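You operate a simulated robot arm through the tools that you are given. There is no shell and no other tool. Be economical: measure what you need, move in short steps, check, and stop when the job is done.

Carry out the task below with a simulated two-armed robot. There is one attempt and no reset: what you move stays moved.

TASK
Funnel the pot's leftover paint into the clear bottle and cap it.
Fine: funnel seated in the neck first, then back in its stand; pot back. Keep fingers out of paint and oil; none on the tiles or down a drain. Spill a teaspoon at most, drop nothing.
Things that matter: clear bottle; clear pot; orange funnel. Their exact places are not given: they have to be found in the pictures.

Only the result counts: the job must be done as asked and must still hold three seconds after the hand-in. Knocking over, shifting, dropping, spilling or breaking anything else fails it. A push-on lid holds only when it is set on centred and level and pressed home; a screw cap is set on level and turned clockwise until tight.

THE ROBOT
Two 7-joint arms with two-finger parallel grippers on one trunk, on a base that drives. Base frame: it is fixed to the floor where the robot stands at the start and does not move with it; the origin is under the middle of the robot, x ahead of it, y to its left, z up; the surface under the hand at the start is at about z = 82. Readings come in cm, degrees, newtons and seconds.
The left shoulder is at the start at [2, 11.3, 127.2], the right one opposite. With the tool pointing down near the work surface each hand reaches from about 10 to 58 cm from the robot's upright axis, wherever it stands, measured 20 degrees to its own side. Payload 1.57 kg a hand.
The tool frame of a hand sits at the grasp point between the pads (the TCP): z along the fingers, y along the line on which they close. The tips reach 3 cm beyond it. The gripper opens to 8 cm. The fingers are 1.7 cm wide and 1.2 cm thick; the gripper's body (4 by 8.2 cm) begins 8 cm behind the TCP.
Orientation is that of the tool frame in the base frame, as a unit quaternion [w, x, y, z]. With the fingers straight down and closing along the base's y, the tool's x points along the base's -x, its y along +y and its z along -z.

THE INTERFACE
- The arms move only by the tool apply_moves. It takes "left_moves", "right_moves" or both (then of equal length, played together; a hand with none holds still); each is one flat list of numbers, 6 for each row, row after row: the shift along the base's x, y, z in units of 500 mm (1.0 is 500 mm), then the turn, a rotation vector about the base's x, y, z in units of 45 degrees (1.0 is 45 degrees). In form: [x, y, z, rx, ry, rz, x, y, z, rx, ry, rz, ...]. A call has 1 to 20 rows; each row is the pose to reach, as a shift and turn from the pose commanded when the call began. "left_gripper" and "right_gripper" are, for a hand that has rows, the finger opening in m, from 0 to 0.08, set as the call begins (left out, the last holds). A call with a number of a shift or a turn outside -1 to 1 is refused whole. Rows are played at 5 a second. More than 5 cm and 8.6 degrees between two rows, or a gripper value outside its range, and nothing of the call is played. A pose out of reach is approached as far as the arm can. The call stops where the force on the tool passes 40 N (or 10 N more than at its start, if that is more) or the arm is blocked; 0.2 s more then pass. The fingers move at their own pace (about 4.5 cm/s each) and stop on an object; they squeeze with about 30 N. The grip force told is the motor's: it shows also when the fingers shut on nothing. Time passes only in rows, and 0.2 s behind the last, so rows that repeat a pose let the fingers close. The reply holds the time, the measured pose of the TCP, the force on the tool along the base axes, the opening and the grip force, in the units named above and with some noise, with the torque about the TCP (base axes, N m) and any sound that the robot's microphone picked up.
- Cameras (640 x 400 px; columns grow to the right, rows downward): "scene" is now at [8.89, 3.88, 139.73]; the picture's right is [0.44, -0.90, 0.00], its down [-0.50, -0.25, -0.83] and it looks along [0.74, 0.37, -0.56] (base axes); focal length 214 px, centre (320, 200). "left" rides on the left gripper at [7.2, 0.6, -12.2] in its tool frame; the picture's right is [-0.09, 1.00, 0.00], its down [-0.84, -0.08, -0.54] and it looks along [-0.54, -0.05, 0.84] (tool axes); focal length 238 px, centre (320, 200). "right" rides on the right gripper at [7.2, -0.7, -12.2] in its tool frame; the picture's right is [0.09, 1.00, 0.00], its down [-0.84, 0.08, -0.54] and it looks along [-0.54, 0.05, 0.84] (tool axes); focal length 238 px, centre (320, 200).
- camera(camera): a new picture of that camera. No time passes.
- raise_lower(by): slides the trunk up (or, below 0, down) by that many cm; the arms and the scene camera ride with it, the base frame stays. It gives what a move gives, with no picture.
- steer(legs): drives the robot by 1 to 6 legs, each [ahead, left, turn to the left] in cm, cm and degrees, along the robot's own axes; the way and the turn of a leg run together, so that a leg with both is an arc; at most 150 cm and 180 degrees a leg. The arms and the cameras ride along, it lands a little off, and it stops where it bumps. It gives what a move gives.
- head_to(pan, tilt): turns the head with the scene camera to pan (to the left, within 80 degrees either way) and tilt (down, from -29 to 69), counted from straight ahead of the robot. It gives what a move gives.
- measure_at(camera, pixels): for up to 12 pixels [column, row] of the newest picture of that camera ("zoom" is the newest enlarged one), the place [x, y, z] in the base frame of the surface seen there, good to about 0.2 cm. No time passes.
- enlarge(camera, box): a new picture of the part [left, top, right, bottom] of that camera's present view, enlarged. No time passes.
- job_done(): hands the job in; it is judged then, once.

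Go step by step. Measure first, check grasps and placings, and put right what went wrong. The budget is 80 turns and 62 pictures, counting those below and the enlarged ones. Unless the task says otherwise, let go and move clear before handing in, and close with one line.

The tools are called after ">>>" as a command line: name --argument value ..., lists and objects as JSON in quotes. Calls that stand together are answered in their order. apply_moves: Moves the arms, as the interface text tells. Its arguments: {"type":"object","properties":{"left_moves":{"type":"array","items":{"type":"number"}},"left_gripper":{"type":"number"},"right_moves":{"type":"array","items":{"type":"number"}},"right_gripper":{"type":"number"}},"required":[]} The other tools are called the same way: raise_lower (by) slides the trunk up or down; steer (legs) drives the base; head_to (pan, tilt) turns the head that bears the scene camera; camera (camera) takes a picture; measure_at (camera, pixels) gives the place of the surface under pixels of a picture; enlarge (camera, box) takes an enlarged picture of a part of a camera's view; job_done () hands the job in.

At the start:

```text
t: 0.0
left_tool_pos: [37.57, 34.81, 130.02]
left_tcp_rot: [0.0, 0.0, 1.0, 0.0]
left_wrist_force: [0.4, 0.1, 0.2]
left_torque: [-0.02, 0.0, 0.0]
left_gripper_width: 8.02
left_finger_force: 0.1
right_tool_pos: [39.87, -3.89, 122.8]
right_tcp_rot: [0.001, 0.001, 1.0, -0.002]
right_wrist_force: [0.3, 0.3, 0.4]
right_torque: [-0.02, 0.02, 0.02]
right_gripper_width: 7.99
right_finger_force: 0.1
trunk travel left (down, up): [-32.5, 24.5]
robot x, y, heading: [-0.03, 0.15, 0.0]
head pan, tilt: [26.4, 34.0]
```

scene: 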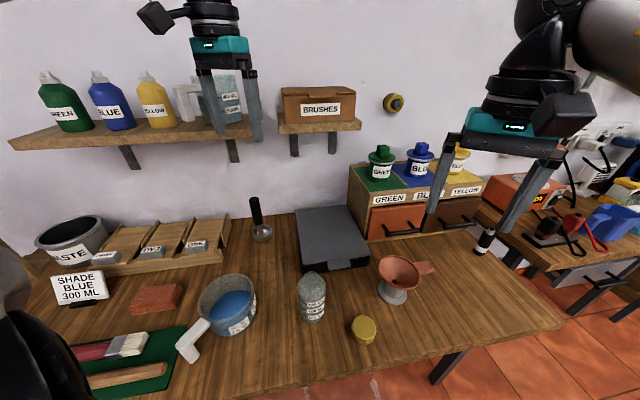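
right: 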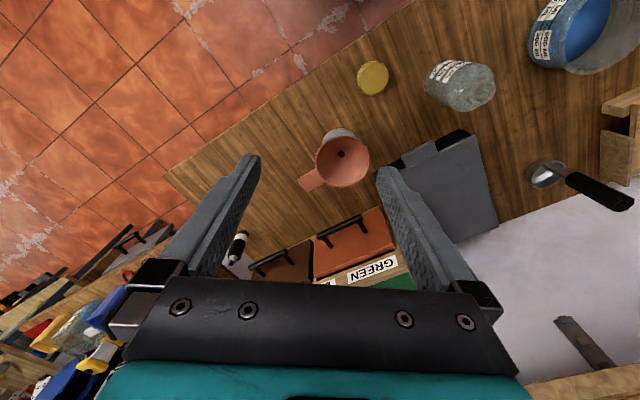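
left: 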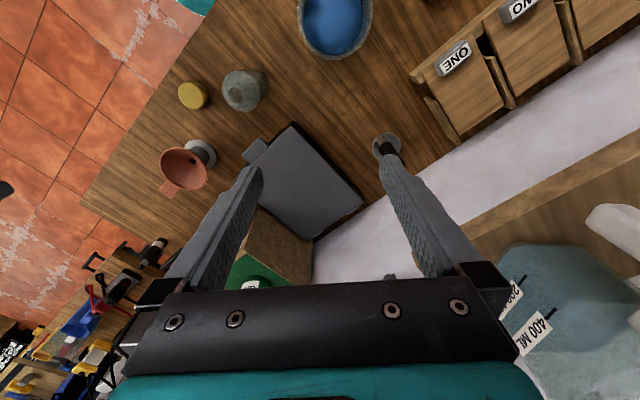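

The scene shows the paint pot near (228,305), the bottle near (312,298), the funnel in its stand near (398,280) and a yellow cap near (363,330). I'll enlarge this area and measure it.

>>> enlarge --camera "scene" --box '[170, 240, 450, 380]'

>>> measure_at --camera "scene" --pixels '[[312, 274], [313, 300], [312, 322], [363, 322], [363, 341], [400, 270], [393, 295], [428, 267], [228, 305], [227, 276], [190, 340], [260, 375]]'

```text
2.29 times, centred on (310, 310) of scene
```

zoom: 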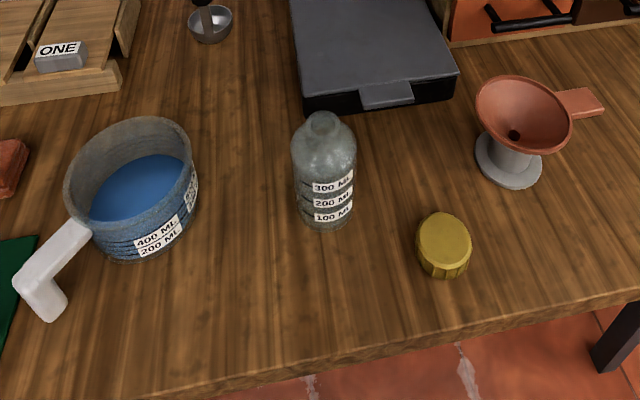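

```text
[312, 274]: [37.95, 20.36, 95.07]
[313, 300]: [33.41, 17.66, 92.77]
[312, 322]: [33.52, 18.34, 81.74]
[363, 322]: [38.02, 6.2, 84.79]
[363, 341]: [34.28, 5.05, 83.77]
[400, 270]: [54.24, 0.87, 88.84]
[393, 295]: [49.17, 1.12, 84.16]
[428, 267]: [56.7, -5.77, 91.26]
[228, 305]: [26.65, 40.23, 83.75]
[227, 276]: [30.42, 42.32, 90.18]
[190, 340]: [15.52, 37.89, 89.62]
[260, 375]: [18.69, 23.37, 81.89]
```

>>> enlarge --camera "scene" --box '[272, 255, 392, 355]'

>>> enlarge --camera "left" --box '[150, 40, 290, 210]'

```text
4.00 times, centred on (332, 305) of scene
```

zoom: 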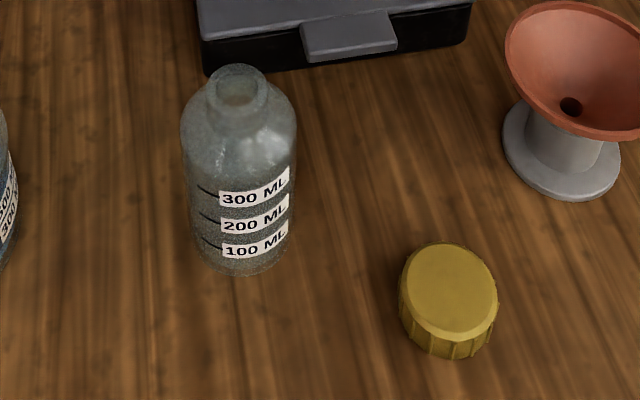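

```text
2.35 times, centred on (220, 125) of left
```

zoom: 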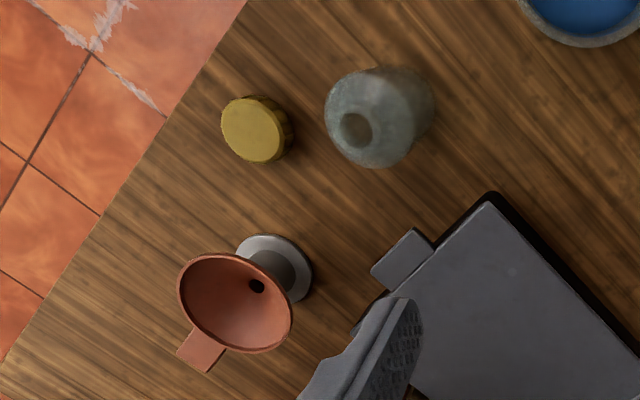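

>>> measure_at --camera "zoom" --pixels '[[354, 130], [372, 118], [338, 128], [370, 142], [355, 113], [425, 90], [252, 130], [222, 130], [279, 138], [238, 300], [203, 350], [288, 262]]'

>>> enlarge --camera "right" --box '[290, 40, 510, 220]'

```text
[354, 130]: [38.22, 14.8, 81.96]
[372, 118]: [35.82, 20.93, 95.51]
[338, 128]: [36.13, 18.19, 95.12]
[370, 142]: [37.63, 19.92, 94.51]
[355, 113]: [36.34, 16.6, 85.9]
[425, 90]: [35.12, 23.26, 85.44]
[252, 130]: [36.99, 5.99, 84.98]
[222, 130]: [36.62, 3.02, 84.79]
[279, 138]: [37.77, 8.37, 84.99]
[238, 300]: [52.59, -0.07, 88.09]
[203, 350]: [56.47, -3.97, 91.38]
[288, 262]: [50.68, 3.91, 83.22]
```

```text
2.22 times, centred on (400, 130) of right
```

zoom: 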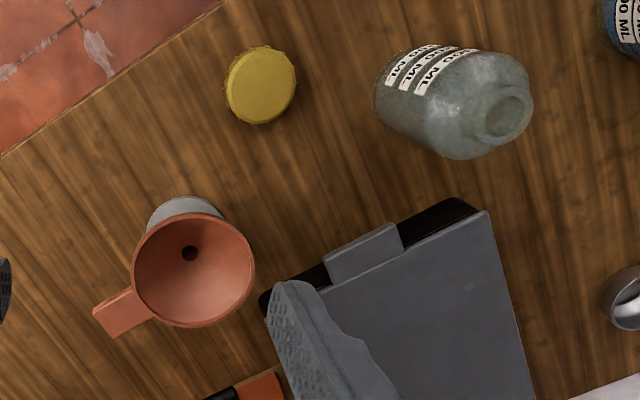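

>>> measure_at --camera "zoom" --pixels '[[136, 262], [252, 262], [190, 217], [190, 323], [110, 318], [138, 308], [98, 313], [115, 334], [126, 294], [189, 253], [152, 325], [185, 203]]'

>>> measure_at --camera "scene" --pixels '[[202, 300], [227, 275], [254, 295], [235, 318], [228, 290], [205, 323], [195, 336], [185, 347], [190, 358], [230, 334], [250, 325], [560, 325]]'

>>> enlarge --camera "scene" --box '[0, 210, 280, 400]'

```text
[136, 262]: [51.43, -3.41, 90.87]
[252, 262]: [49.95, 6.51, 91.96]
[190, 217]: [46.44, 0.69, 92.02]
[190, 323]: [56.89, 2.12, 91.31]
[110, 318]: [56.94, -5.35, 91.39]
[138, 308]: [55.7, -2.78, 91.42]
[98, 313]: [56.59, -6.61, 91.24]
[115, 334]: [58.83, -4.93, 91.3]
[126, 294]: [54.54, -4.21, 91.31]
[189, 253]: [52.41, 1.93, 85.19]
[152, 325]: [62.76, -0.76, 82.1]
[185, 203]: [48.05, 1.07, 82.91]
```

```text
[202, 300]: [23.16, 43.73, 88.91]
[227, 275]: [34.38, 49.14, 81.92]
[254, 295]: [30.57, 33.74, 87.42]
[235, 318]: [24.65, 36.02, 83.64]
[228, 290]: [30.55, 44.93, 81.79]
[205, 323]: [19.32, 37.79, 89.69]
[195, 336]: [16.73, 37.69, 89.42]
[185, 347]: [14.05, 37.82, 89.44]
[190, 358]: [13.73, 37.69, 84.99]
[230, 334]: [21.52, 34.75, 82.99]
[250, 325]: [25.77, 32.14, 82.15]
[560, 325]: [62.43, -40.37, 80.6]
```

```text
2.11 times, centred on (140, 305) of scene
```

zoom: 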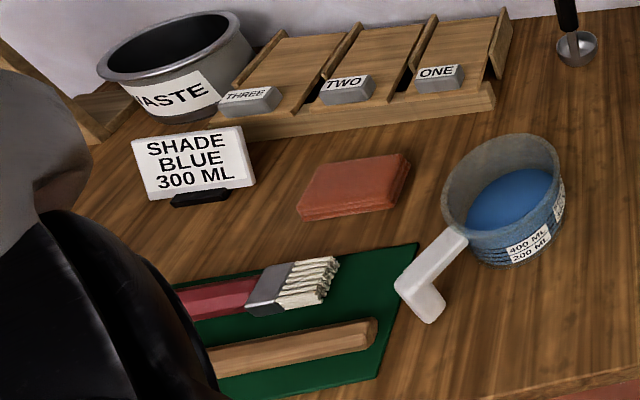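

The table edge runs obliquely, so its normal is about 37° to the robot's left. Everything would be easier to reach if the base faced the table, so I'll look left first to see whether turning is safe.

>>> head_to --pan 75 --tilt 35

>>> camera --camera "scene"

```text
t: 1.2
left_tool_pos: [37.58, 34.93, 130.04]
left_tcp_rot: [0.0, 0.0, 1.0, -0.001]
left_wrist_force: [-0.1, 1.0, -0.7]
left_torque: [0.02, -0.02, -0.01]
left_gripper_width: 8.0
left_finger_force: 0.1
right_tool_pos: [39.94, -3.94, 122.95]
right_tcp_rot: [0.001, 0.001, 1.0, 0.0]
right_wrist_force: [-0.8, -0.3, 0.3]
right_torque: [0.0, 0.0, -0.03]
right_gripper_width: 8.0
right_finger_force: 0.0
trunk travel left (down, up): [-32.5, 24.5]
robot x, y, heading: [0.29, -0.13, 0.1]
head pan, tilt: [75.0, 35.0]
```

```text
53 pictures are left
```

scene: 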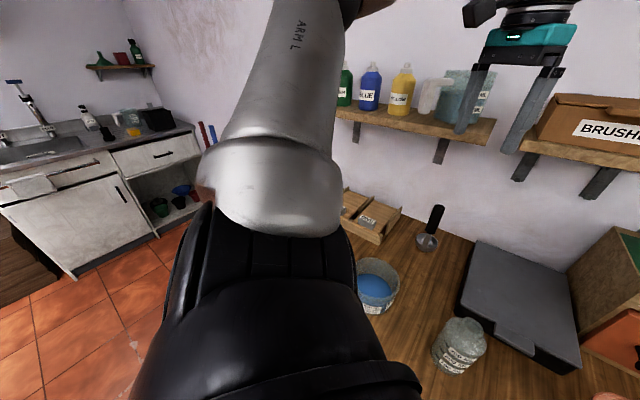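

The left side is open floor, so there is room to turn. I'll turn 37° left, shift slightly right along the table, and aim the head ahead and down.

>>> steer --legs '[[0, 0, 37], [0, -6, 0]]'

>>> head_to --pan 0 --tilt 48

>>> camera --camera "scene"

```text
t: 3.9
left_tool_pos: [12.38, 45.52, 130.08]
left_tcp_rot: [0.0, -0.321, 0.947, 0.0]
left_wrist_force: [-0.6, -0.1, 0.8]
left_torque: [0.0, -0.01, -0.01]
left_gripper_width: 8.02
left_finger_force: 0.0
right_tool_pos: [37.99, 16.11, 122.8]
right_tcp_rot: [0.001, -0.32, 0.947, 0.0]
right_wrist_force: [0.9, -0.1, 0.1]
right_torque: [0.03, 0.02, -0.04]
right_gripper_width: 8.01
right_finger_force: 0.0
trunk travel left (down, up): [-32.5, 24.5]
robot x, y, heading: [3.47, -4.94, 37.5]
head pan, tilt: [75.0, 35.0]
```

```text
t: 5.4
left_tool_pos: [12.38, 45.76, 130.09]
left_tcp_rot: [0.001, -0.321, 0.947, 0.0]
left_wrist_force: [0.2, 0.2, -0.5]
left_torque: [0.01, -0.02, 0.02]
left_gripper_width: 7.99
left_finger_force: 0.1
right_tool_pos: [37.75, 16.38, 122.77]
right_tcp_rot: [0.003, -0.32, 0.947, -0.001]
right_wrist_force: [-0.2, 0.3, -0.5]
right_torque: [0.0, 0.02, -0.01]
right_gripper_width: 8.03
right_finger_force: 0.1
trunk travel left (down, up): [-32.5, 24.5]
robot x, y, heading: [3.6, -4.71, 37.6]
head pan, tilt: [0.0, 48.0]
```

```text
52 pictures are left
```

scene: 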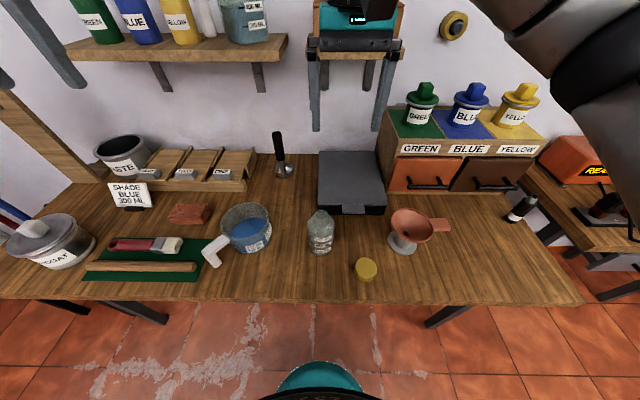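

The view is square to the table now. I'll take zooms for precise geometry.

>>> enlarge --camera "scene" --box '[370, 190, 470, 260]'

>>> measure_at --camera "zoom" --pixels '[[120, 200], [430, 200], [265, 150], [265, 310], [440, 215], [510, 215], [440, 270], [510, 270], [475, 245], [200, 340], [215, 395], [225, 255]]'

>>> enlarge --camera "scene" --box '[190, 190, 290, 280]'

```text
5.71 times, centred on (420, 225) of scene
```

zoom: 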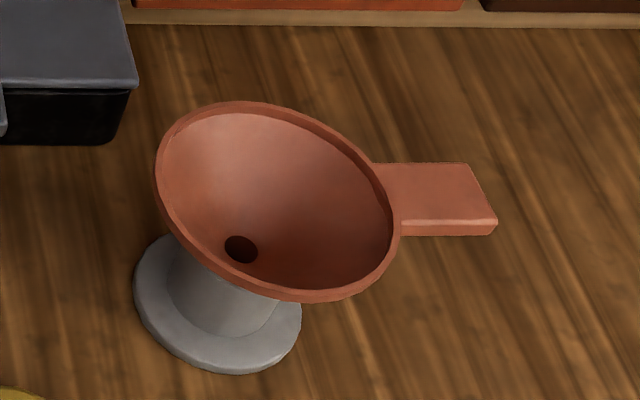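

```text
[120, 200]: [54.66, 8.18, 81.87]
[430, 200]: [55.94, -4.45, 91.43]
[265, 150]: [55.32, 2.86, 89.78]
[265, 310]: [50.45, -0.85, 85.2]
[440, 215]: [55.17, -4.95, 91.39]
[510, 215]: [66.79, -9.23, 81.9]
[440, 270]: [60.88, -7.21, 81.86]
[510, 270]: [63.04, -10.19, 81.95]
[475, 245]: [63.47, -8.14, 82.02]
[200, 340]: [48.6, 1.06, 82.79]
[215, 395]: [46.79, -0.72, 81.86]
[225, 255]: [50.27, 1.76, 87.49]
```

```text
4.44 times, centred on (240, 235) of scene
```

zoom: 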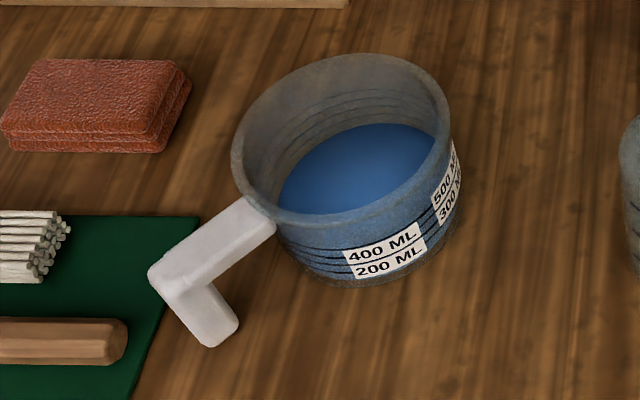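

>>> measure_at --camera "zoom" --pixels '[[240, 165], [440, 110], [340, 62], [310, 213], [365, 160], [255, 215], [170, 268], [215, 245], [225, 330], [200, 295], [345, 280], [400, 255]]'

>>> enlarge --camera "scene" --box '[290, 195, 390, 285]'

>>> measure_at --camera "zoom" --pixels '[[138, 70], [138, 100], [105, 85], [172, 85], [138, 85], [85, 160], [185, 160], [335, 300], [335, 345], [290, 320], [380, 320], [140, 260]]'

```text
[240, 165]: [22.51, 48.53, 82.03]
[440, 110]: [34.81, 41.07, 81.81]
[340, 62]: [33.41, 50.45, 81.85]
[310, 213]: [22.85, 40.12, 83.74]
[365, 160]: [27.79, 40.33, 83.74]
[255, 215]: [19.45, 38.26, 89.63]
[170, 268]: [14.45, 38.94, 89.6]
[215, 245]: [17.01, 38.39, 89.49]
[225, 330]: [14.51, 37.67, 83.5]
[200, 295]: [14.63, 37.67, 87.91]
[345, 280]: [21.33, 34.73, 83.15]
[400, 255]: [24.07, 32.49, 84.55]
```

```text
4.44 times, centred on (340, 240) of scene
```

zoom: 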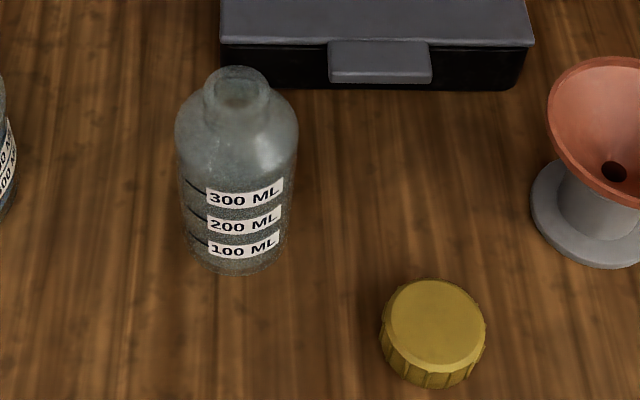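

```text
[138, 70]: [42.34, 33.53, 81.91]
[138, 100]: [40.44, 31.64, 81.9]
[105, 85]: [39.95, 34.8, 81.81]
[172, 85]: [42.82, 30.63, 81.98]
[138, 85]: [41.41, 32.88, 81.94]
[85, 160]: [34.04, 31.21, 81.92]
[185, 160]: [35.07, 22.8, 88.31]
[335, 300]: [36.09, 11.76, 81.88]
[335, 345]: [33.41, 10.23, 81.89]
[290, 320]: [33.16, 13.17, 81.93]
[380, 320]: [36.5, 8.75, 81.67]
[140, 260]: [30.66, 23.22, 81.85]
```

>>> measure_at --camera "zoom" --pixels '[[238, 70], [238, 108], [206, 88], [269, 88], [178, 140], [297, 140], [433, 282], [433, 338], [384, 312], [484, 320], [435, 385], [245, 195]]'

>>> measure_at --camera "scene" --pixels '[[226, 233], [267, 228], [250, 219], [240, 239], [243, 244], [222, 238], [221, 215], [237, 206], [268, 209], [280, 220], [245, 231]]'

>>> camera --camera "left"

>>> camera --camera "right"

```text
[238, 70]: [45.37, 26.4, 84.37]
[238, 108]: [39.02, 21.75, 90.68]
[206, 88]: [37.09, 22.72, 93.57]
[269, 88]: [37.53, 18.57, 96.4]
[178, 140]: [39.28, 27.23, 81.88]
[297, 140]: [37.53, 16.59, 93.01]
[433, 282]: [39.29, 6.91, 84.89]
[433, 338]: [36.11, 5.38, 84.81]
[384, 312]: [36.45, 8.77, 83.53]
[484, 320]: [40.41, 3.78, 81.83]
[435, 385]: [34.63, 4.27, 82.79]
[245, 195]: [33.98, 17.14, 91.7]
```

```text
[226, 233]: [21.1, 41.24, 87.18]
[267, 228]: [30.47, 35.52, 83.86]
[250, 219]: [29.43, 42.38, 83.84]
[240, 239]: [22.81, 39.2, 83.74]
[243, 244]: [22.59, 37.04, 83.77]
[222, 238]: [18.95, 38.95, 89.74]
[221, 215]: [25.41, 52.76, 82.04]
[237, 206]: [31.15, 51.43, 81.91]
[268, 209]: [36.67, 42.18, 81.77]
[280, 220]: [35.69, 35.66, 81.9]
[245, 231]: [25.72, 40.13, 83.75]
```

```text
48 pictures are left
```

left: 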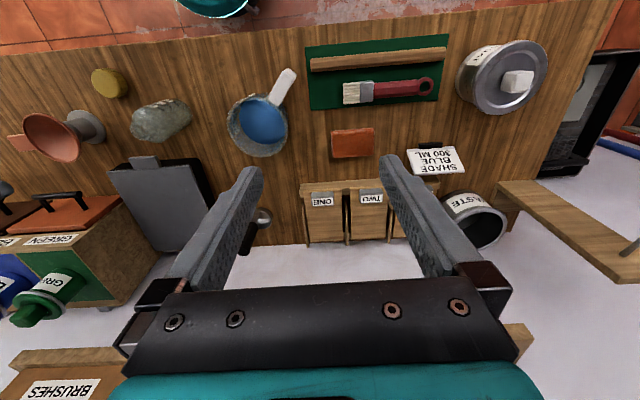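

```text
47 pictures are left
```

right: 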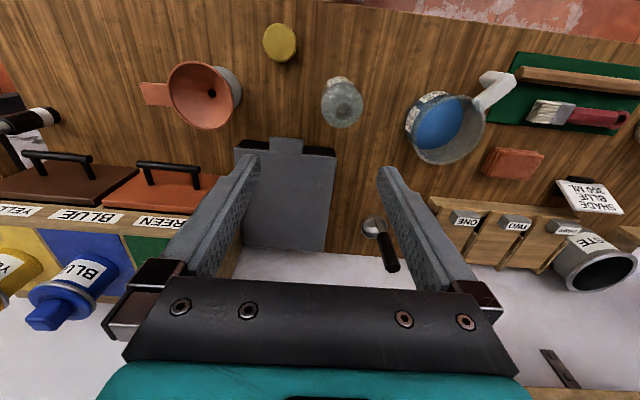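

The right camera looks nearly straight down on the bottle, so I'll zoom in for the neck, the cap and the funnel.

>>> enlarge --camera "right" --box '[300, 60, 380, 140]'

>>> measure_at --camera "right" --pixels '[[343, 102], [346, 90], [280, 42], [280, 27], [280, 58], [263, 42], [296, 42], [212, 93], [155, 94], [143, 94], [500, 80], [460, 120]]'

>>> enlarge --camera "right" --box '[130, 50, 250, 140]'

```text
5.00 times, centred on (340, 100) of right
```

zoom: 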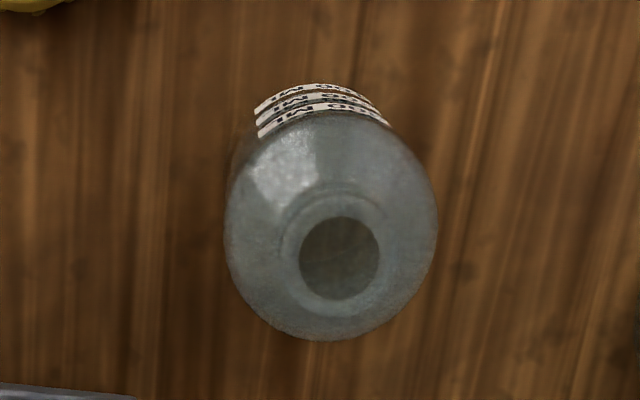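

```text
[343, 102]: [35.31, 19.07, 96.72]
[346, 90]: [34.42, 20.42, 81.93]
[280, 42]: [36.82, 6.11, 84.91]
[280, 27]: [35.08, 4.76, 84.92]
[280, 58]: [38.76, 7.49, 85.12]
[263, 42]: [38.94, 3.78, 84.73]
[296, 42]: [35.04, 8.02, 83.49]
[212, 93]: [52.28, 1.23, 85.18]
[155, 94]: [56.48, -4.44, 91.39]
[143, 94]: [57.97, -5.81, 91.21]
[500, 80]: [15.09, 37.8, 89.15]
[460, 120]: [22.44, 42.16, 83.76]
```

```text
4.44 times, centred on (190, 95) of right
```

zoom: 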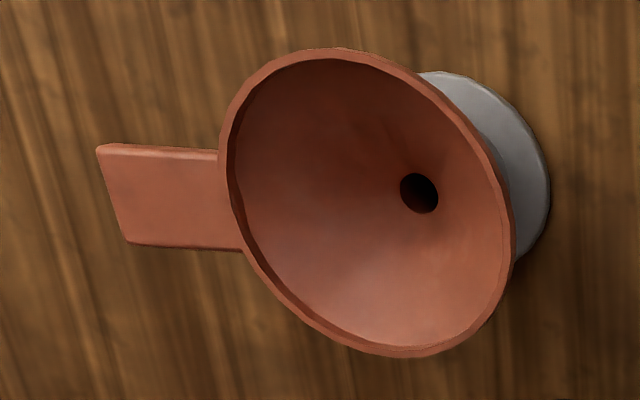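

>>> measure_at --camera "zoom" --pixels '[[330, 52], [225, 160], [370, 350], [508, 230], [440, 95], [270, 290], [160, 195], [105, 150], [130, 240], [215, 245], [212, 157], [420, 193]]'

>>> enlarge --camera "right" --box '[390, 60, 530, 180]'

>>> measure_at --camera "zoom" --pixels '[[90, 160], [180, 105], [240, 150], [180, 250], [300, 160], [345, 150], [420, 100], [500, 60], [350, 170], [60, 200], [200, 190], [440, 60]]'

```text
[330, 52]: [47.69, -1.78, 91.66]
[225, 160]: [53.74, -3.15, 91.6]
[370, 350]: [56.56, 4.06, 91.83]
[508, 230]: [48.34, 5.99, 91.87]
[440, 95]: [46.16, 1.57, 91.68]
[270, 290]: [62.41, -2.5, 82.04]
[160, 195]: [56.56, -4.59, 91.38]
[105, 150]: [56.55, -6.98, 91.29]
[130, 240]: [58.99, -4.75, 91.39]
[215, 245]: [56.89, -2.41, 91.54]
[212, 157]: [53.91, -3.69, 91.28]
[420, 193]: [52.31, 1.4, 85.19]
```

```text
3.33 times, centred on (460, 120) of right
```

zoom: 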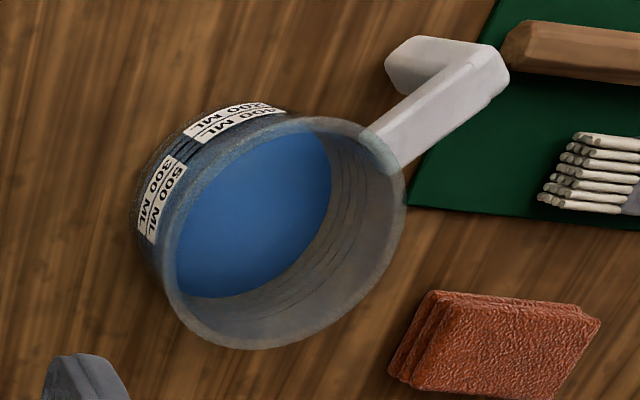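

```text
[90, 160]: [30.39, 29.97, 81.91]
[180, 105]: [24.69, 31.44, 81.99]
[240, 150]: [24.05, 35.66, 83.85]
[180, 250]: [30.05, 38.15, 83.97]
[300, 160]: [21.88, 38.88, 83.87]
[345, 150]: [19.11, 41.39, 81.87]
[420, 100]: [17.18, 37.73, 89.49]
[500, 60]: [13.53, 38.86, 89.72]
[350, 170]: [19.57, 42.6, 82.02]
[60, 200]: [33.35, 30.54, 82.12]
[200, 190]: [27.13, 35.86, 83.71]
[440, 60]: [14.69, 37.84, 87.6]
```

Readings so far:
- **Funnel:** rim centre about (51.5, 1.8, 91.7), with the tab pointing to the robot's right and its mid at (56.6, -4.4).
- **Bottle neck:** about (36.2, 19.8, 96.6).
- **Pot handle:** an L whose drop is near (14, 38.3).

I'll take the right hand toward the funnel tab first, turning it in two stages.

>>> apply_moves --right_moves '[0.031, -0.034, -0.02, 0, 0, 0.1667, 0.063, -0.069, -0.04, 0, 0, 0.3333, 0.094, -0.103, -0.06, 0, 0, 0.5, 0.125, -0.137, -0.08, 0, 0, 0.6667, 0.157, -0.172, -0.1, 0, 0, 0.8333, 0.188, -0.206, -0.12, 0, 0, 1.0]' --right_gripper 0.055

>>> apply_moves --right_moves '[0.031, -0.034, -0.02, 0, 0, 0.1667, 0.063, -0.069, -0.04, 0, 0, 0.3333, 0.094, -0.103, -0.06, 0, 0, 0.5, 0.125, -0.137, -0.08, 0, 0, 0.6667, 0.157, -0.172, -0.1, 0, 0, 0.8333, 0.188, -0.206, -0.12, 0, 0, 1.0]'

>>> camera --camera "scene"

```text
t: 6.8
left_tool_pos: [12.36, 45.68, 130.05]
left_tcp_rot: [0.0, -0.321, 0.947, 0.0]
left_wrist_force: [0.3, -0.7, 0.0]
left_torque: [0.04, -0.01, 0.02]
left_gripper_width: 7.99
left_finger_force: 0.1
right_tool_pos: [47.18, 5.99, 116.89]
right_tcp_rot: [0.001, -0.659, 0.752, 0.0]
right_wrist_force: [-0.3, -0.3, -0.5]
right_torque: [-0.05, -0.03, 0.01]
right_gripper_width: 5.5
right_finger_force: 0.0
trunk travel left (down, up): [-32.5, 24.5]
robot x, y, heading: [3.56, -4.69, 37.2]
head pan, tilt: [0.0, 48.0]
```

```text
t: 8.2
left_tool_pos: [12.9, 45.63, 129.99]
left_tcp_rot: [-0.001, -0.32, 0.947, 0.001]
left_wrist_force: [-0.3, 0.1, 0.0]
left_torque: [-0.01, 0.09, 0.01]
left_gripper_width: 7.99
left_finger_force: 0.0
right_tool_pos: [33.68, 0.49, 99.95]
right_tcp_rot: [-0.019, 0.882, -0.47, 0.013]
right_wrist_force: [0.1, -0.4, -0.3]
right_torque: [0.03, 0.08, 0.02]
right_gripper_width: 5.5
right_finger_force: 0.1
right hand out of reach, approached as far as the arm can: row 1, 2, 3, 4, 5, 6
trunk travel left (down, up): [-32.5, 24.5]
robot x, y, heading: [3.32, -4.65, 37.2]
head pan, tilt: [0.0, 48.0]
```

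```text
43 pictures are left
```

scene: 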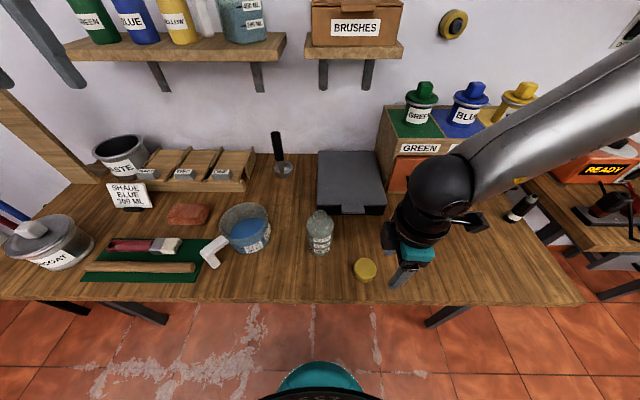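

The right wrist cannot turn past about +45°, and the hand strayed to (33.7, 0.5, 100). I'll check the surroundings before unwinding.

>>> camera --camera "right"

>>> enlarge --camera "scene" --box '[330, 190, 500, 300]'

```text
42 pictures are left
```

right: 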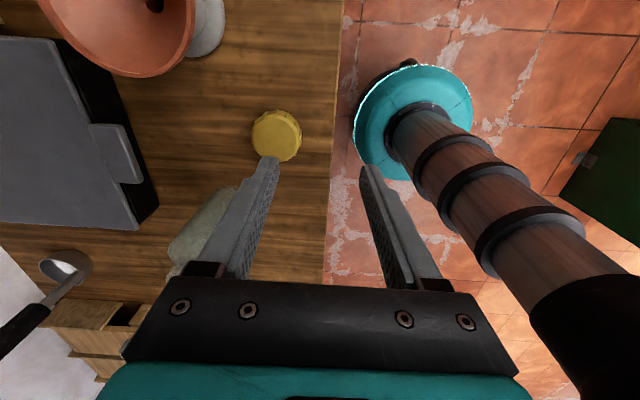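

```text
3.64 times, centred on (415, 245) of scene
```

zoom: 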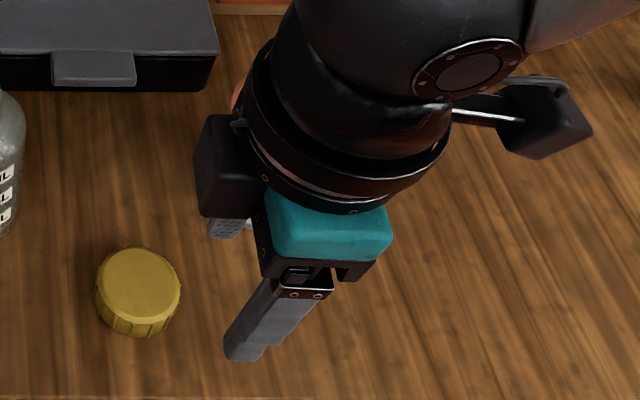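

>>> apply_moves --right_moves '[0, 0, 0.04, 0, 0, 0]'

```text
t: 8.6
left_tool_pos: [12.46, 45.65, 130.07]
left_tcp_rot: [-0.001, -0.32, 0.947, 0.0]
left_wrist_force: [-0.8, -0.1, -0.3]
left_torque: [0.02, 0.04, 0.02]
left_gripper_width: 7.98
left_finger_force: 0.1
right_tool_pos: [32.88, 0.4, 101.67]
right_tcp_rot: [-0.019, 0.881, -0.473, 0.016]
right_wrist_force: [0.2, 1.9, 0.5]
right_torque: [0.0, 0.03, -0.05]
right_gripper_width: 5.49
right_finger_force: 0.0
right hand out of reach, approached as far as the arm can: row 1
trunk travel left (down, up): [-32.5, 24.5]
robot x, y, heading: [3.5, -4.7, 37.4]
head pan, tilt: [0.0, 48.0]
```

>>> apply_moves --right_moves '[0, 0, 0.04, 0, 0, 0, 0, 0, 0.08, 0, 0, 0, 0, 0, 0.12, 0, 0, 0, 0, 0, 0.16, 0, 0, -0.16, 0, 0, 0.2, 0, 0, -0.32, 0, 0, 0.24, 0, 0, -0.48, 0, 0, 0.26, 0, 0, -0.64, 0, 0, 0.28, 0, 0, -0.8, 0, 0, 0.28, 0, 0, -0.96]'

```text
t: 10.6
left_tool_pos: [12.36, 45.66, 130.05]
left_tcp_rot: [0.0, -0.321, 0.947, 0.0]
left_wrist_force: [0.4, -0.1, -0.1]
left_torque: [-0.02, -0.03, -0.01]
left_gripper_width: 7.99
left_finger_force: 0.1
right_tool_pos: [32.93, 0.42, 116.05]
right_tcp_rot: [0.01, -0.645, 0.764, -0.021]
right_wrist_force: [-0.6, 0.0, -0.4]
right_torque: [0.02, -0.01, -0.04]
right_gripper_width: 5.51
right_finger_force: 0.1
right hand out of reach, approached as far as the arm can: row 1, 2, 3, 4
trunk travel left (down, up): [-32.5, 24.5]
robot x, y, heading: [3.6, -4.73, 37.4]
head pan, tilt: [0.0, 48.0]
```

>>> apply_moves --right_moves '[0, 0, 0.02, 0.024, 0.054, 0]'

>>> apply_moves --right_moves '[0.03, 0, 0, 0, 0, -0.165, 0.06, 0, 0, 0, 0, -0.33, 0.09, 0, 0, 0, 0, -0.495, 0.12, 0, 0, 0, 0, -0.66, 0.15, 0, 0, 0, 0, -0.825, 0.18, 0, 0, 0, 0, -0.99]'

>>> apply_moves --right_moves '[0.03, 0, 0, 0, 0, -0.165, 0.06, 0, 0, 0, 0, -0.33, 0.09, 0, 0, 0, 0, -0.495, 0.12, 0, 0, 0, 0, -0.66, 0.15, 0, 0, 0, 0, -0.825, 0.18, 0, 0, 0, 0, -0.99]'

>>> apply_moves --right_moves '[0, 0, 0, 0, 0, -0.165, 0, 0, 0, 0, 0, -0.33, 0, 0, 0, 0, 0, -0.495, 0, 0, 0, 0, 0, -0.66, 0, 0, 0, 0, 0, -0.825, 0, 0, 0, 0, 0, -0.93]'

```text
t: 11.0
left_tool_pos: [12.35, 45.71, 130.11]
left_tcp_rot: [0.0, -0.321, 0.947, 0.0]
left_wrist_force: [0.7, 0.2, -0.2]
left_torque: [0.02, -0.02, 0.01]
left_gripper_width: 8.02
left_finger_force: 0.0
right_tool_pos: [32.85, 0.43, 116.98]
right_tcp_rot: [-0.001, -0.646, 0.764, -0.001]
right_wrist_force: [0.5, 0.5, 0.7]
right_torque: [0.04, -0.03, -0.04]
right_gripper_width: 5.48
right_finger_force: 0.1
trunk travel left (down, up): [-32.5, 24.5]
robot x, y, heading: [3.59, -5.02, 37.2]
head pan, tilt: [0.0, 48.0]
```

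```text
t: 12.4
left_tool_pos: [12.42, 45.82, 130.03]
left_tcp_rot: [0.0, -0.32, 0.947, 0.0]
left_wrist_force: [0.8, 0.4, 0.0]
left_torque: [-0.01, -0.05, 0.05]
left_gripper_width: 7.98
left_finger_force: 0.1
right_tool_pos: [41.99, 0.36, 116.93]
right_tcp_rot: [0.001, -0.308, 0.951, 0.001]
right_wrist_force: [0.2, 0.0, -0.1]
right_torque: [-0.02, 0.01, 0.01]
right_gripper_width: 5.47
right_finger_force: 0.0
trunk travel left (down, up): [-32.5, 24.5]
robot x, y, heading: [3.64, -4.65, 37.4]
head pan, tilt: [0.0, 48.0]
```

```text
t: 13.8
left_tool_pos: [12.32, 45.77, 129.96]
left_tcp_rot: [0.001, -0.32, 0.947, -0.001]
left_wrist_force: [-0.5, -0.1, 0.8]
left_torque: [0.0, 0.02, 0.03]
left_gripper_width: 7.99
left_finger_force: 0.1
right_tool_pos: [51.07, 0.45, 116.94]
right_tcp_rot: [0.001, 0.076, 0.997, 0.0]
right_wrist_force: [-0.3, 0.2, 0.6]
right_torque: [-0.02, 0.02, -0.03]
right_gripper_width: 5.5
right_finger_force: 0.0
trunk travel left (down, up): [-32.5, 24.5]
robot x, y, heading: [3.58, -4.8, 37.4]
head pan, tilt: [0.0, 48.0]
```

```text
t: 15.2
left_tool_pos: [12.24, 45.72, 130.0]
left_tcp_rot: [0.0, -0.321, 0.947, -0.001]
left_wrist_force: [0.0, 0.6, -0.5]
left_torque: [0.0, 0.0, -0.01]
left_gripper_width: 8.02
left_finger_force: 0.0
right_tool_pos: [50.86, 0.35, 116.87]
right_tcp_rot: [0.001, 0.426, 0.905, 0.0]
right_wrist_force: [0.7, -0.7, -1.0]
right_torque: [0.04, -0.03, 0.01]
right_gripper_width: 5.48
right_finger_force: 0.1
trunk travel left (down, up): [-32.5, 24.5]
robot x, y, heading: [3.78, -4.85, 37.1]
head pan, tilt: [0.0, 48.0]
```

The −90° yaw works and is aligned with the tab. I'll move above the tab, partway down, and look.

>>> apply_moves --right_moves '[0.057, -0.048, -0.0, 0, 0, 0, 0.114, -0.096, -0.06, 0, 0, 0, 0.114, -0.096, -0.13, 0, 0, 0, 0.114, -0.096, -0.2, 0, 0, 0, 0.114, -0.096, -0.26, 0, 0, 0]'

>>> camera --camera "right"

>>> measure_at --camera "right" --pixels '[[320, 200], [320, 180], [320, 160], [290, 190], [350, 190], [320, 220]]'

```text
t: 16.4
left_tool_pos: [12.37, 45.8, 130.07]
left_tcp_rot: [0.001, -0.321, 0.947, -0.001]
left_wrist_force: [-0.9, 0.0, 0.5]
left_torque: [0.02, 0.01, 0.03]
left_gripper_width: 7.99
left_finger_force: 0.0
right_tool_pos: [56.49, -4.27, 103.88]
right_tcp_rot: [0.0, 0.427, 0.904, 0.001]
right_wrist_force: [0.5, -0.3, 0.8]
right_torque: [0.03, -0.02, 0.0]
right_gripper_width: 5.49
right_finger_force: 0.1
trunk travel left (down, up): [-32.5, 24.5]
robot x, y, heading: [3.79, -4.93, 37.3]
head pan, tilt: [0.0, 48.0]
```

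```text
40 pictures are left
```

right: 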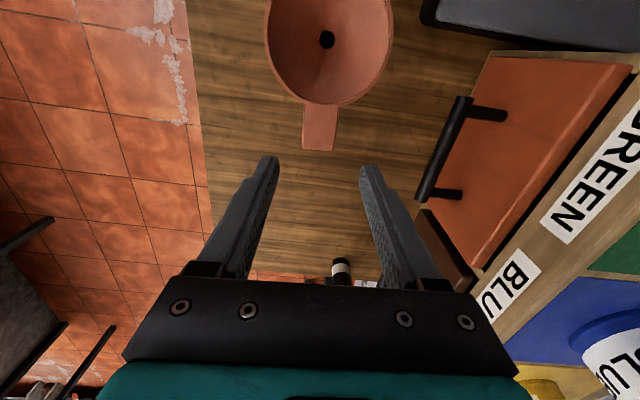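

```text
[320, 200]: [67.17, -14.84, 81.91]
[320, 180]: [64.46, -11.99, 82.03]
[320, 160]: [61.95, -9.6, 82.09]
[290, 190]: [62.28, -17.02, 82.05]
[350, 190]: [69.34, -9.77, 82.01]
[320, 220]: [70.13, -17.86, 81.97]
```

>>> measure_at --camera "right" --pixels '[[319, 128], [305, 148], [332, 148], [305, 112], [334, 112], [319, 146], [327, 2], [268, 30], [388, 30], [315, 103], [327, 42]]'

```text
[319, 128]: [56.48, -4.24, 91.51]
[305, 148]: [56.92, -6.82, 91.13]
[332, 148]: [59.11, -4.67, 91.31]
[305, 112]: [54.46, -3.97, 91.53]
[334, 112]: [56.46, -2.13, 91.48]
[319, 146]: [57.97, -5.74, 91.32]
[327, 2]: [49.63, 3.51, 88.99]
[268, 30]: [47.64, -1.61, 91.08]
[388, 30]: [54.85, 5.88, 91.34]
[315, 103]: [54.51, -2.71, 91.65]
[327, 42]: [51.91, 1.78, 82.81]
```

The TCP sits right above the tab centre (56.5, -4.3). I'll descend to z≈90.8 and close.

>>> apply_moves --right_moves '[0, 0, -0.06, 0, 0, 0.04, 0, 0, -0.12, 0, 0, 0.04, 0, 0, -0.18, 0, 0, 0.04, 0, 0, -0.23, 0, 0, 0.04, 0, 0, -0.262, 0, 0, 0.04]'

>>> apply_moves --right_moves '[0, 0, 0, 0, 0, 0, 0, 0, 0, 0, 0, 0, 0, 0, 0, 0, 0, 0, 0, 0, 0, 0, 0, 0]' --right_gripper 0.0

>>> camera --camera "right"

```text
t: 17.6
left_tool_pos: [12.34, 45.67, 130.02]
left_tcp_rot: [0.001, -0.32, 0.947, 0.0]
left_wrist_force: [0.5, 0.4, 0.0]
left_torque: [0.0, -0.03, -0.01]
left_gripper_width: 8.01
left_finger_force: 0.0
right_tool_pos: [56.63, -4.46, 90.87]
right_tcp_rot: [0.0, 0.411, 0.912, 0.0]
right_wrist_force: [-0.1, 0.1, 0.1]
right_torque: [0.03, 0.01, 0.02]
right_gripper_width: 5.48
right_finger_force: 0.0
trunk travel left (down, up): [-32.5, 24.5]
robot x, y, heading: [3.54, -4.7, 37.1]
head pan, tilt: [0.0, 48.0]
```

```text
t: 18.6
left_tool_pos: [12.34, 45.74, 130.01]
left_tcp_rot: [0.0, -0.321, 0.947, -0.001]
left_wrist_force: [0.4, 0.1, 0.1]
left_torque: [0.02, 0.02, -0.02]
left_gripper_width: 8.0
left_finger_force: 0.0
right_tool_pos: [56.61, -4.36, 90.86]
right_tcp_rot: [0.002, 0.412, 0.911, -0.001]
right_wrist_force: [0.1, -0.7, 0.1]
right_torque: [-0.04, -0.06, -0.05]
right_gripper_width: 3.53
right_finger_force: 29.7
trunk travel left (down, up): [-32.5, 24.5]
robot x, y, heading: [3.65, -5.03, 37.3]
head pan, tilt: [0.0, 48.0]
```

```text
39 pictures are left
```

right: 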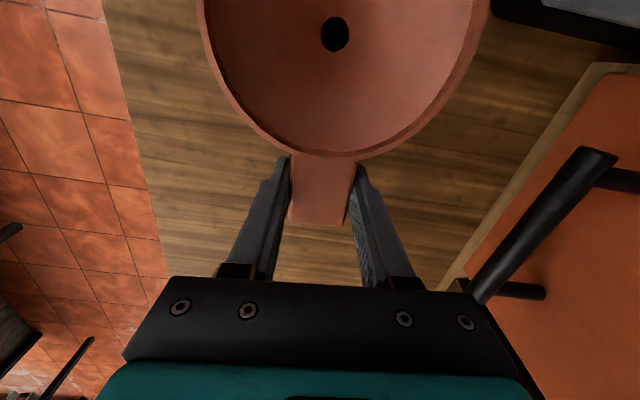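

The grip on the tab is firm at 3.5 cm. I'll note the stand pose as (56.61, -4.36, 90.86), lift straight up and check that the stand stays on the table.

>>> apply_moves --right_moves '[0, 0, 0.02, 0, 0, 0, 0, 0, 0.04, 0, 0, 0, 0, 0, 0.07, 0, 0, 0, 0, 0, 0.12, 0, 0, 0, 0, 0, 0.18, 0, 0, 0, 0, 0, 0.25, 0, 0, 0, 0, 0, 0.32, 0, 0, 0, 0, 0, 0.38, 0, 0, 0]'

>>> camera --camera "scene"

>>> enlarge --camera "scene" --box '[360, 140, 500, 260]'

```text
t: 20.4
left_tool_pos: [12.29, 45.69, 130.07]
left_tcp_rot: [0.0, -0.321, 0.947, -0.001]
left_wrist_force: [0.4, 0.1, -0.3]
left_torque: [-0.05, -0.02, 0.02]
left_gripper_width: 8.03
left_finger_force: 0.1
right_tool_pos: [56.64, -4.6, 109.85]
right_tcp_rot: [0.0, 0.412, 0.911, -0.001]
right_wrist_force: [0.3, -0.6, -0.6]
right_torque: [-0.01, -0.04, -0.01]
right_gripper_width: 3.55
right_finger_force: 30.1
trunk travel left (down, up): [-32.5, 24.5]
robot x, y, heading: [3.74, -4.88, 37.1]
head pan, tilt: [0.0, 48.0]
```

```text
38 pictures are left
```

scene: 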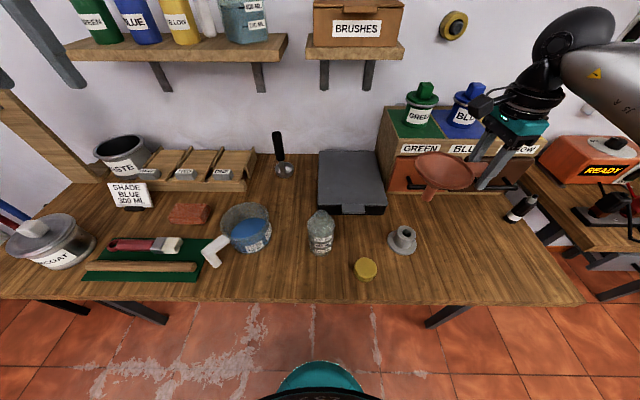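

```text
3.33 times, centred on (430, 200) of scene
```

zoom: 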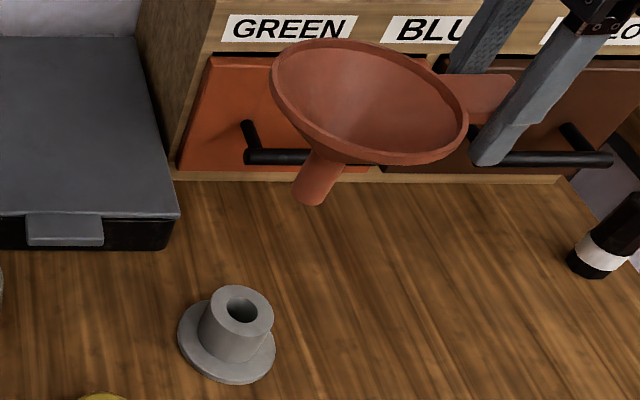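

The funnel came out cleanly and the stand stayed put. I'll measure the stand hole, the spout tip and the rim.

>>> measure_at --camera "zoom" --pixels '[[215, 300], [270, 318], [243, 288], [238, 330], [180, 335], [274, 350], [307, 195], [325, 203], [298, 180], [335, 185], [275, 80], [463, 125]]'

>>> measure_at --camera "scene" --pixels '[[427, 200], [431, 198], [424, 197], [430, 190], [320, 213], [328, 217], [313, 217], [320, 221]]'

>>> camera --camera "right"

```text
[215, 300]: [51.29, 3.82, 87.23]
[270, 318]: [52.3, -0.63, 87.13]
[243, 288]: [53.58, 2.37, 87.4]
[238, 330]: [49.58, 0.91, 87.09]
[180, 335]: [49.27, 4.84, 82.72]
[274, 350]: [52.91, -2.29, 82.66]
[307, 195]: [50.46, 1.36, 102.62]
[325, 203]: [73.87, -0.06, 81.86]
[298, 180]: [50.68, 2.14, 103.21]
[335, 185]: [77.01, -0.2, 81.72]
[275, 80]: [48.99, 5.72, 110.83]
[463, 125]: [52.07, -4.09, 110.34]
```

```text
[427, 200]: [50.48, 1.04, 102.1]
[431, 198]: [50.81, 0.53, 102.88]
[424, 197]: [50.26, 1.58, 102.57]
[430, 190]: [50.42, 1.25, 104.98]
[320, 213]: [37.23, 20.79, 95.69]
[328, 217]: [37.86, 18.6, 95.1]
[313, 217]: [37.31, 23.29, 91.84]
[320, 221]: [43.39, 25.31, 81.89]
```

```text
36 pictures are left
```

right: 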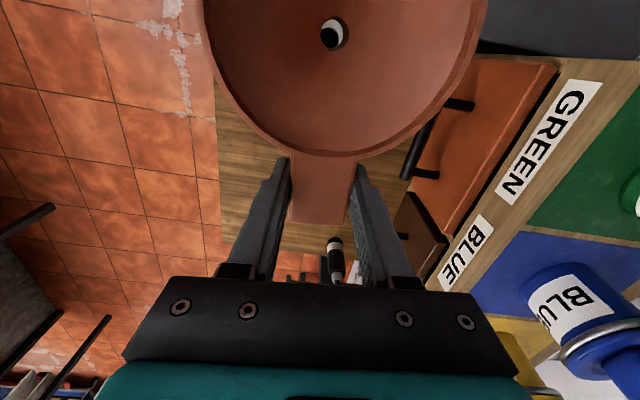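

The spout tip is 7.9 cm below the TCP and the funnel axis is offset (-4.9, +5.96) from it. I'll refine the neck centre before moving over.

>>> enlarge --camera "scene" --box '[304, 204, 336, 224]'

>>> measure_at --camera "zoom" --pixels '[[200, 220], [220, 200], [440, 200], [460, 220], [320, 150], [320, 130], [320, 290], [320, 310], [250, 260], [400, 260], [250, 170], [400, 170]]'

```text
16.00 times, centred on (320, 214) of scene
```

zoom: 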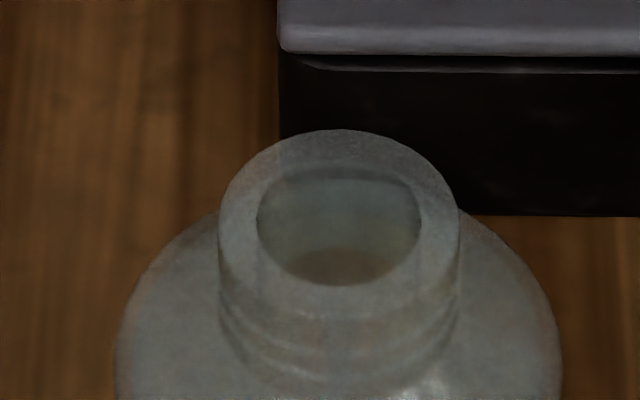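

```text
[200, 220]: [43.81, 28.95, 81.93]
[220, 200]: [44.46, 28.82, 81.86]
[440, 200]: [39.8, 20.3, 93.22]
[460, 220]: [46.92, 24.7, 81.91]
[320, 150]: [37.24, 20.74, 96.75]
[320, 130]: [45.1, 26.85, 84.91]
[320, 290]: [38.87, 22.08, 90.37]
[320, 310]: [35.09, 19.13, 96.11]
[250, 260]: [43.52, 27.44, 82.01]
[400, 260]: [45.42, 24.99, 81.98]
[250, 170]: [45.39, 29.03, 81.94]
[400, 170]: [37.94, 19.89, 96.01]
```

>>> apply_moves --right_moves '[-0.0385, 0.0455, 0, 0, 0, 0, -0.077, 0.091, 0, 0, 0, 0, -0.1155, 0.1365, 0, 0, 0, 0, -0.154, 0.182, 0, 0, 0, 0, -0.1925, 0.2275, 0, 0, 0, 0, -0.231, 0.273, 0, 0, 0, 0, -0.2695, 0.3185, 0, 0, 0, 0, -0.308, 0.364, 0, 0, 0, 0]'

>>> camera --camera "right"

>>> enlarge --camera "scene" --box '[270, 150, 400, 250]'

```text
t: 22.2
left_tool_pos: [12.3, 45.8, 129.88]
left_tcp_rot: [0.0, -0.32, 0.947, -0.001]
left_wrist_force: [0.0, 0.1, -0.9]
left_torque: [0.02, -0.02, 0.0]
left_gripper_width: 7.99
left_finger_force: 0.0
right_tool_pos: [41.06, 13.94, 109.71]
right_tcp_rot: [0.001, 0.411, 0.912, 0.0]
right_wrist_force: [-0.1, 0.3, -0.8]
right_torque: [-0.05, -0.03, -0.05]
right_gripper_width: 3.51
right_finger_force: 30.0
trunk travel left (down, up): [-32.5, 24.5]
robot x, y, heading: [3.47, -4.94, 37.3]
head pan, tilt: [0.0, 48.0]
```

```text
34 pictures are left
```

right: 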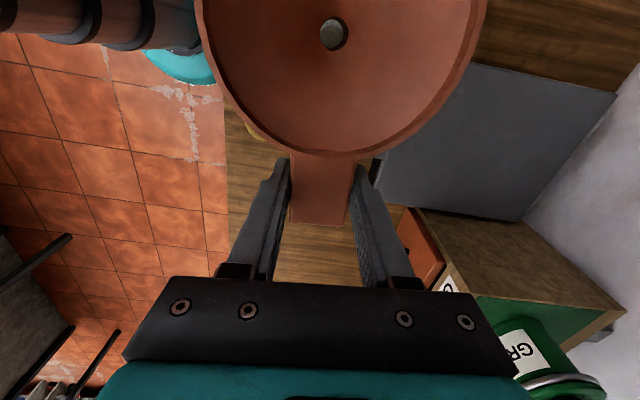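

```text
4.00 times, centred on (335, 200) of scene
```

zoom: 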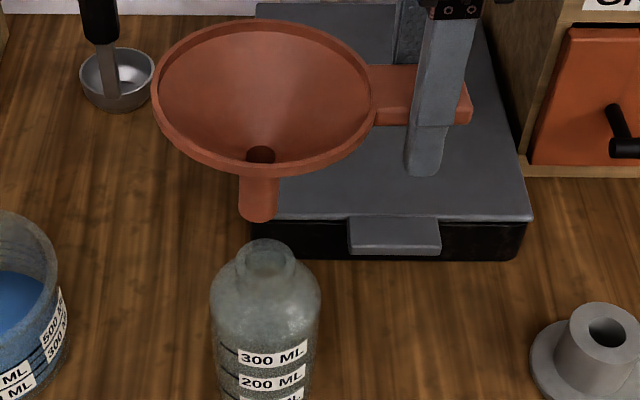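

>>> measure_at --camera "zoom" --pixels '[[257, 210], [243, 208], [272, 208], [257, 190], [243, 190], [273, 190], [257, 217], [160, 100], [365, 100], [262, 28], [262, 162]]'

>>> enlarge --camera "scene" --box '[304, 190, 336, 220]'

```text
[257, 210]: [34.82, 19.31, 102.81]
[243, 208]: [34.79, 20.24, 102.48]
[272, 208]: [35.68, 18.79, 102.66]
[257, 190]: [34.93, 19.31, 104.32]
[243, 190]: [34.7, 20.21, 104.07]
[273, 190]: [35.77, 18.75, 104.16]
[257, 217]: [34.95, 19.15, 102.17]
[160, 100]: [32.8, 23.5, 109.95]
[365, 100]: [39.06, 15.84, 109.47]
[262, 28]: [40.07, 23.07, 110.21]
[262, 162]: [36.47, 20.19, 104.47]
```

```text
13.33 times, centred on (320, 205) of scene
```

zoom: 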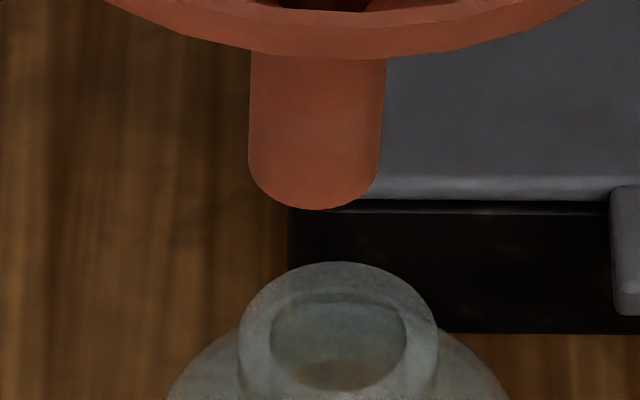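

The spout tip is about 0.5 cm left of and 0.6 cm short of the neck axis. I'll correct by x +0.75 and lower until the tip is just above the neck.

>>> apply_moves --right_moves '[0.015, 0, 0, 0, 0, 0, 0.015, 0, -0.04, 0, 0, 0, 0.015, 0, -0.086, 0, 0, 0]'

>>> enlarge --camera "scene" --box '[296, 180, 344, 240]'

>>> enlarge --camera "left" --box '[90, 60, 210, 180]'

```text
t: 23.0
left_tool_pos: [12.22, 45.82, 130.02]
left_tcp_rot: [0.0, -0.321, 0.947, -0.001]
left_wrist_force: [-0.3, -0.2, 0.3]
left_torque: [0.04, -0.01, 0.0]
left_gripper_width: 8.02
left_finger_force: 0.0
right_tool_pos: [41.84, 13.77, 105.55]
right_tcp_rot: [0.001, 0.412, 0.911, -0.001]
right_wrist_force: [0.8, 0.7, -0.5]
right_torque: [-0.05, 0.0, -0.01]
right_gripper_width: 3.53
right_finger_force: 30.2
trunk travel left (down, up): [-32.5, 24.5]
robot x, y, heading: [3.25, -4.48, 37.2]
head pan, tilt: [0.0, 48.0]
```

```text
6.67 times, centred on (320, 210) of scene
```

zoom: 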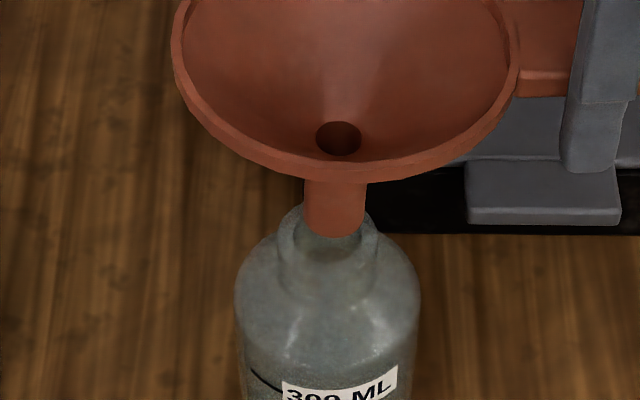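

```text
3.33 times, centred on (150, 120) of left
```

zoom: 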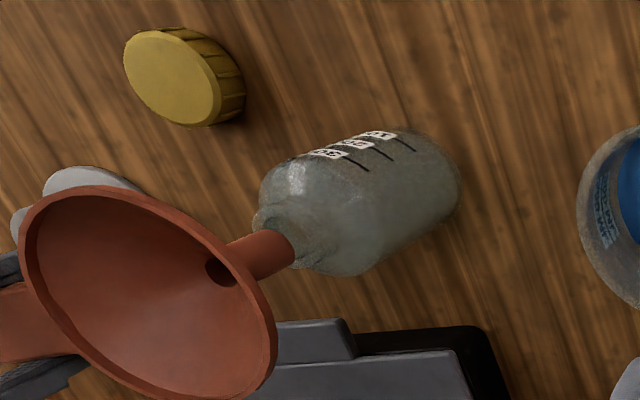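

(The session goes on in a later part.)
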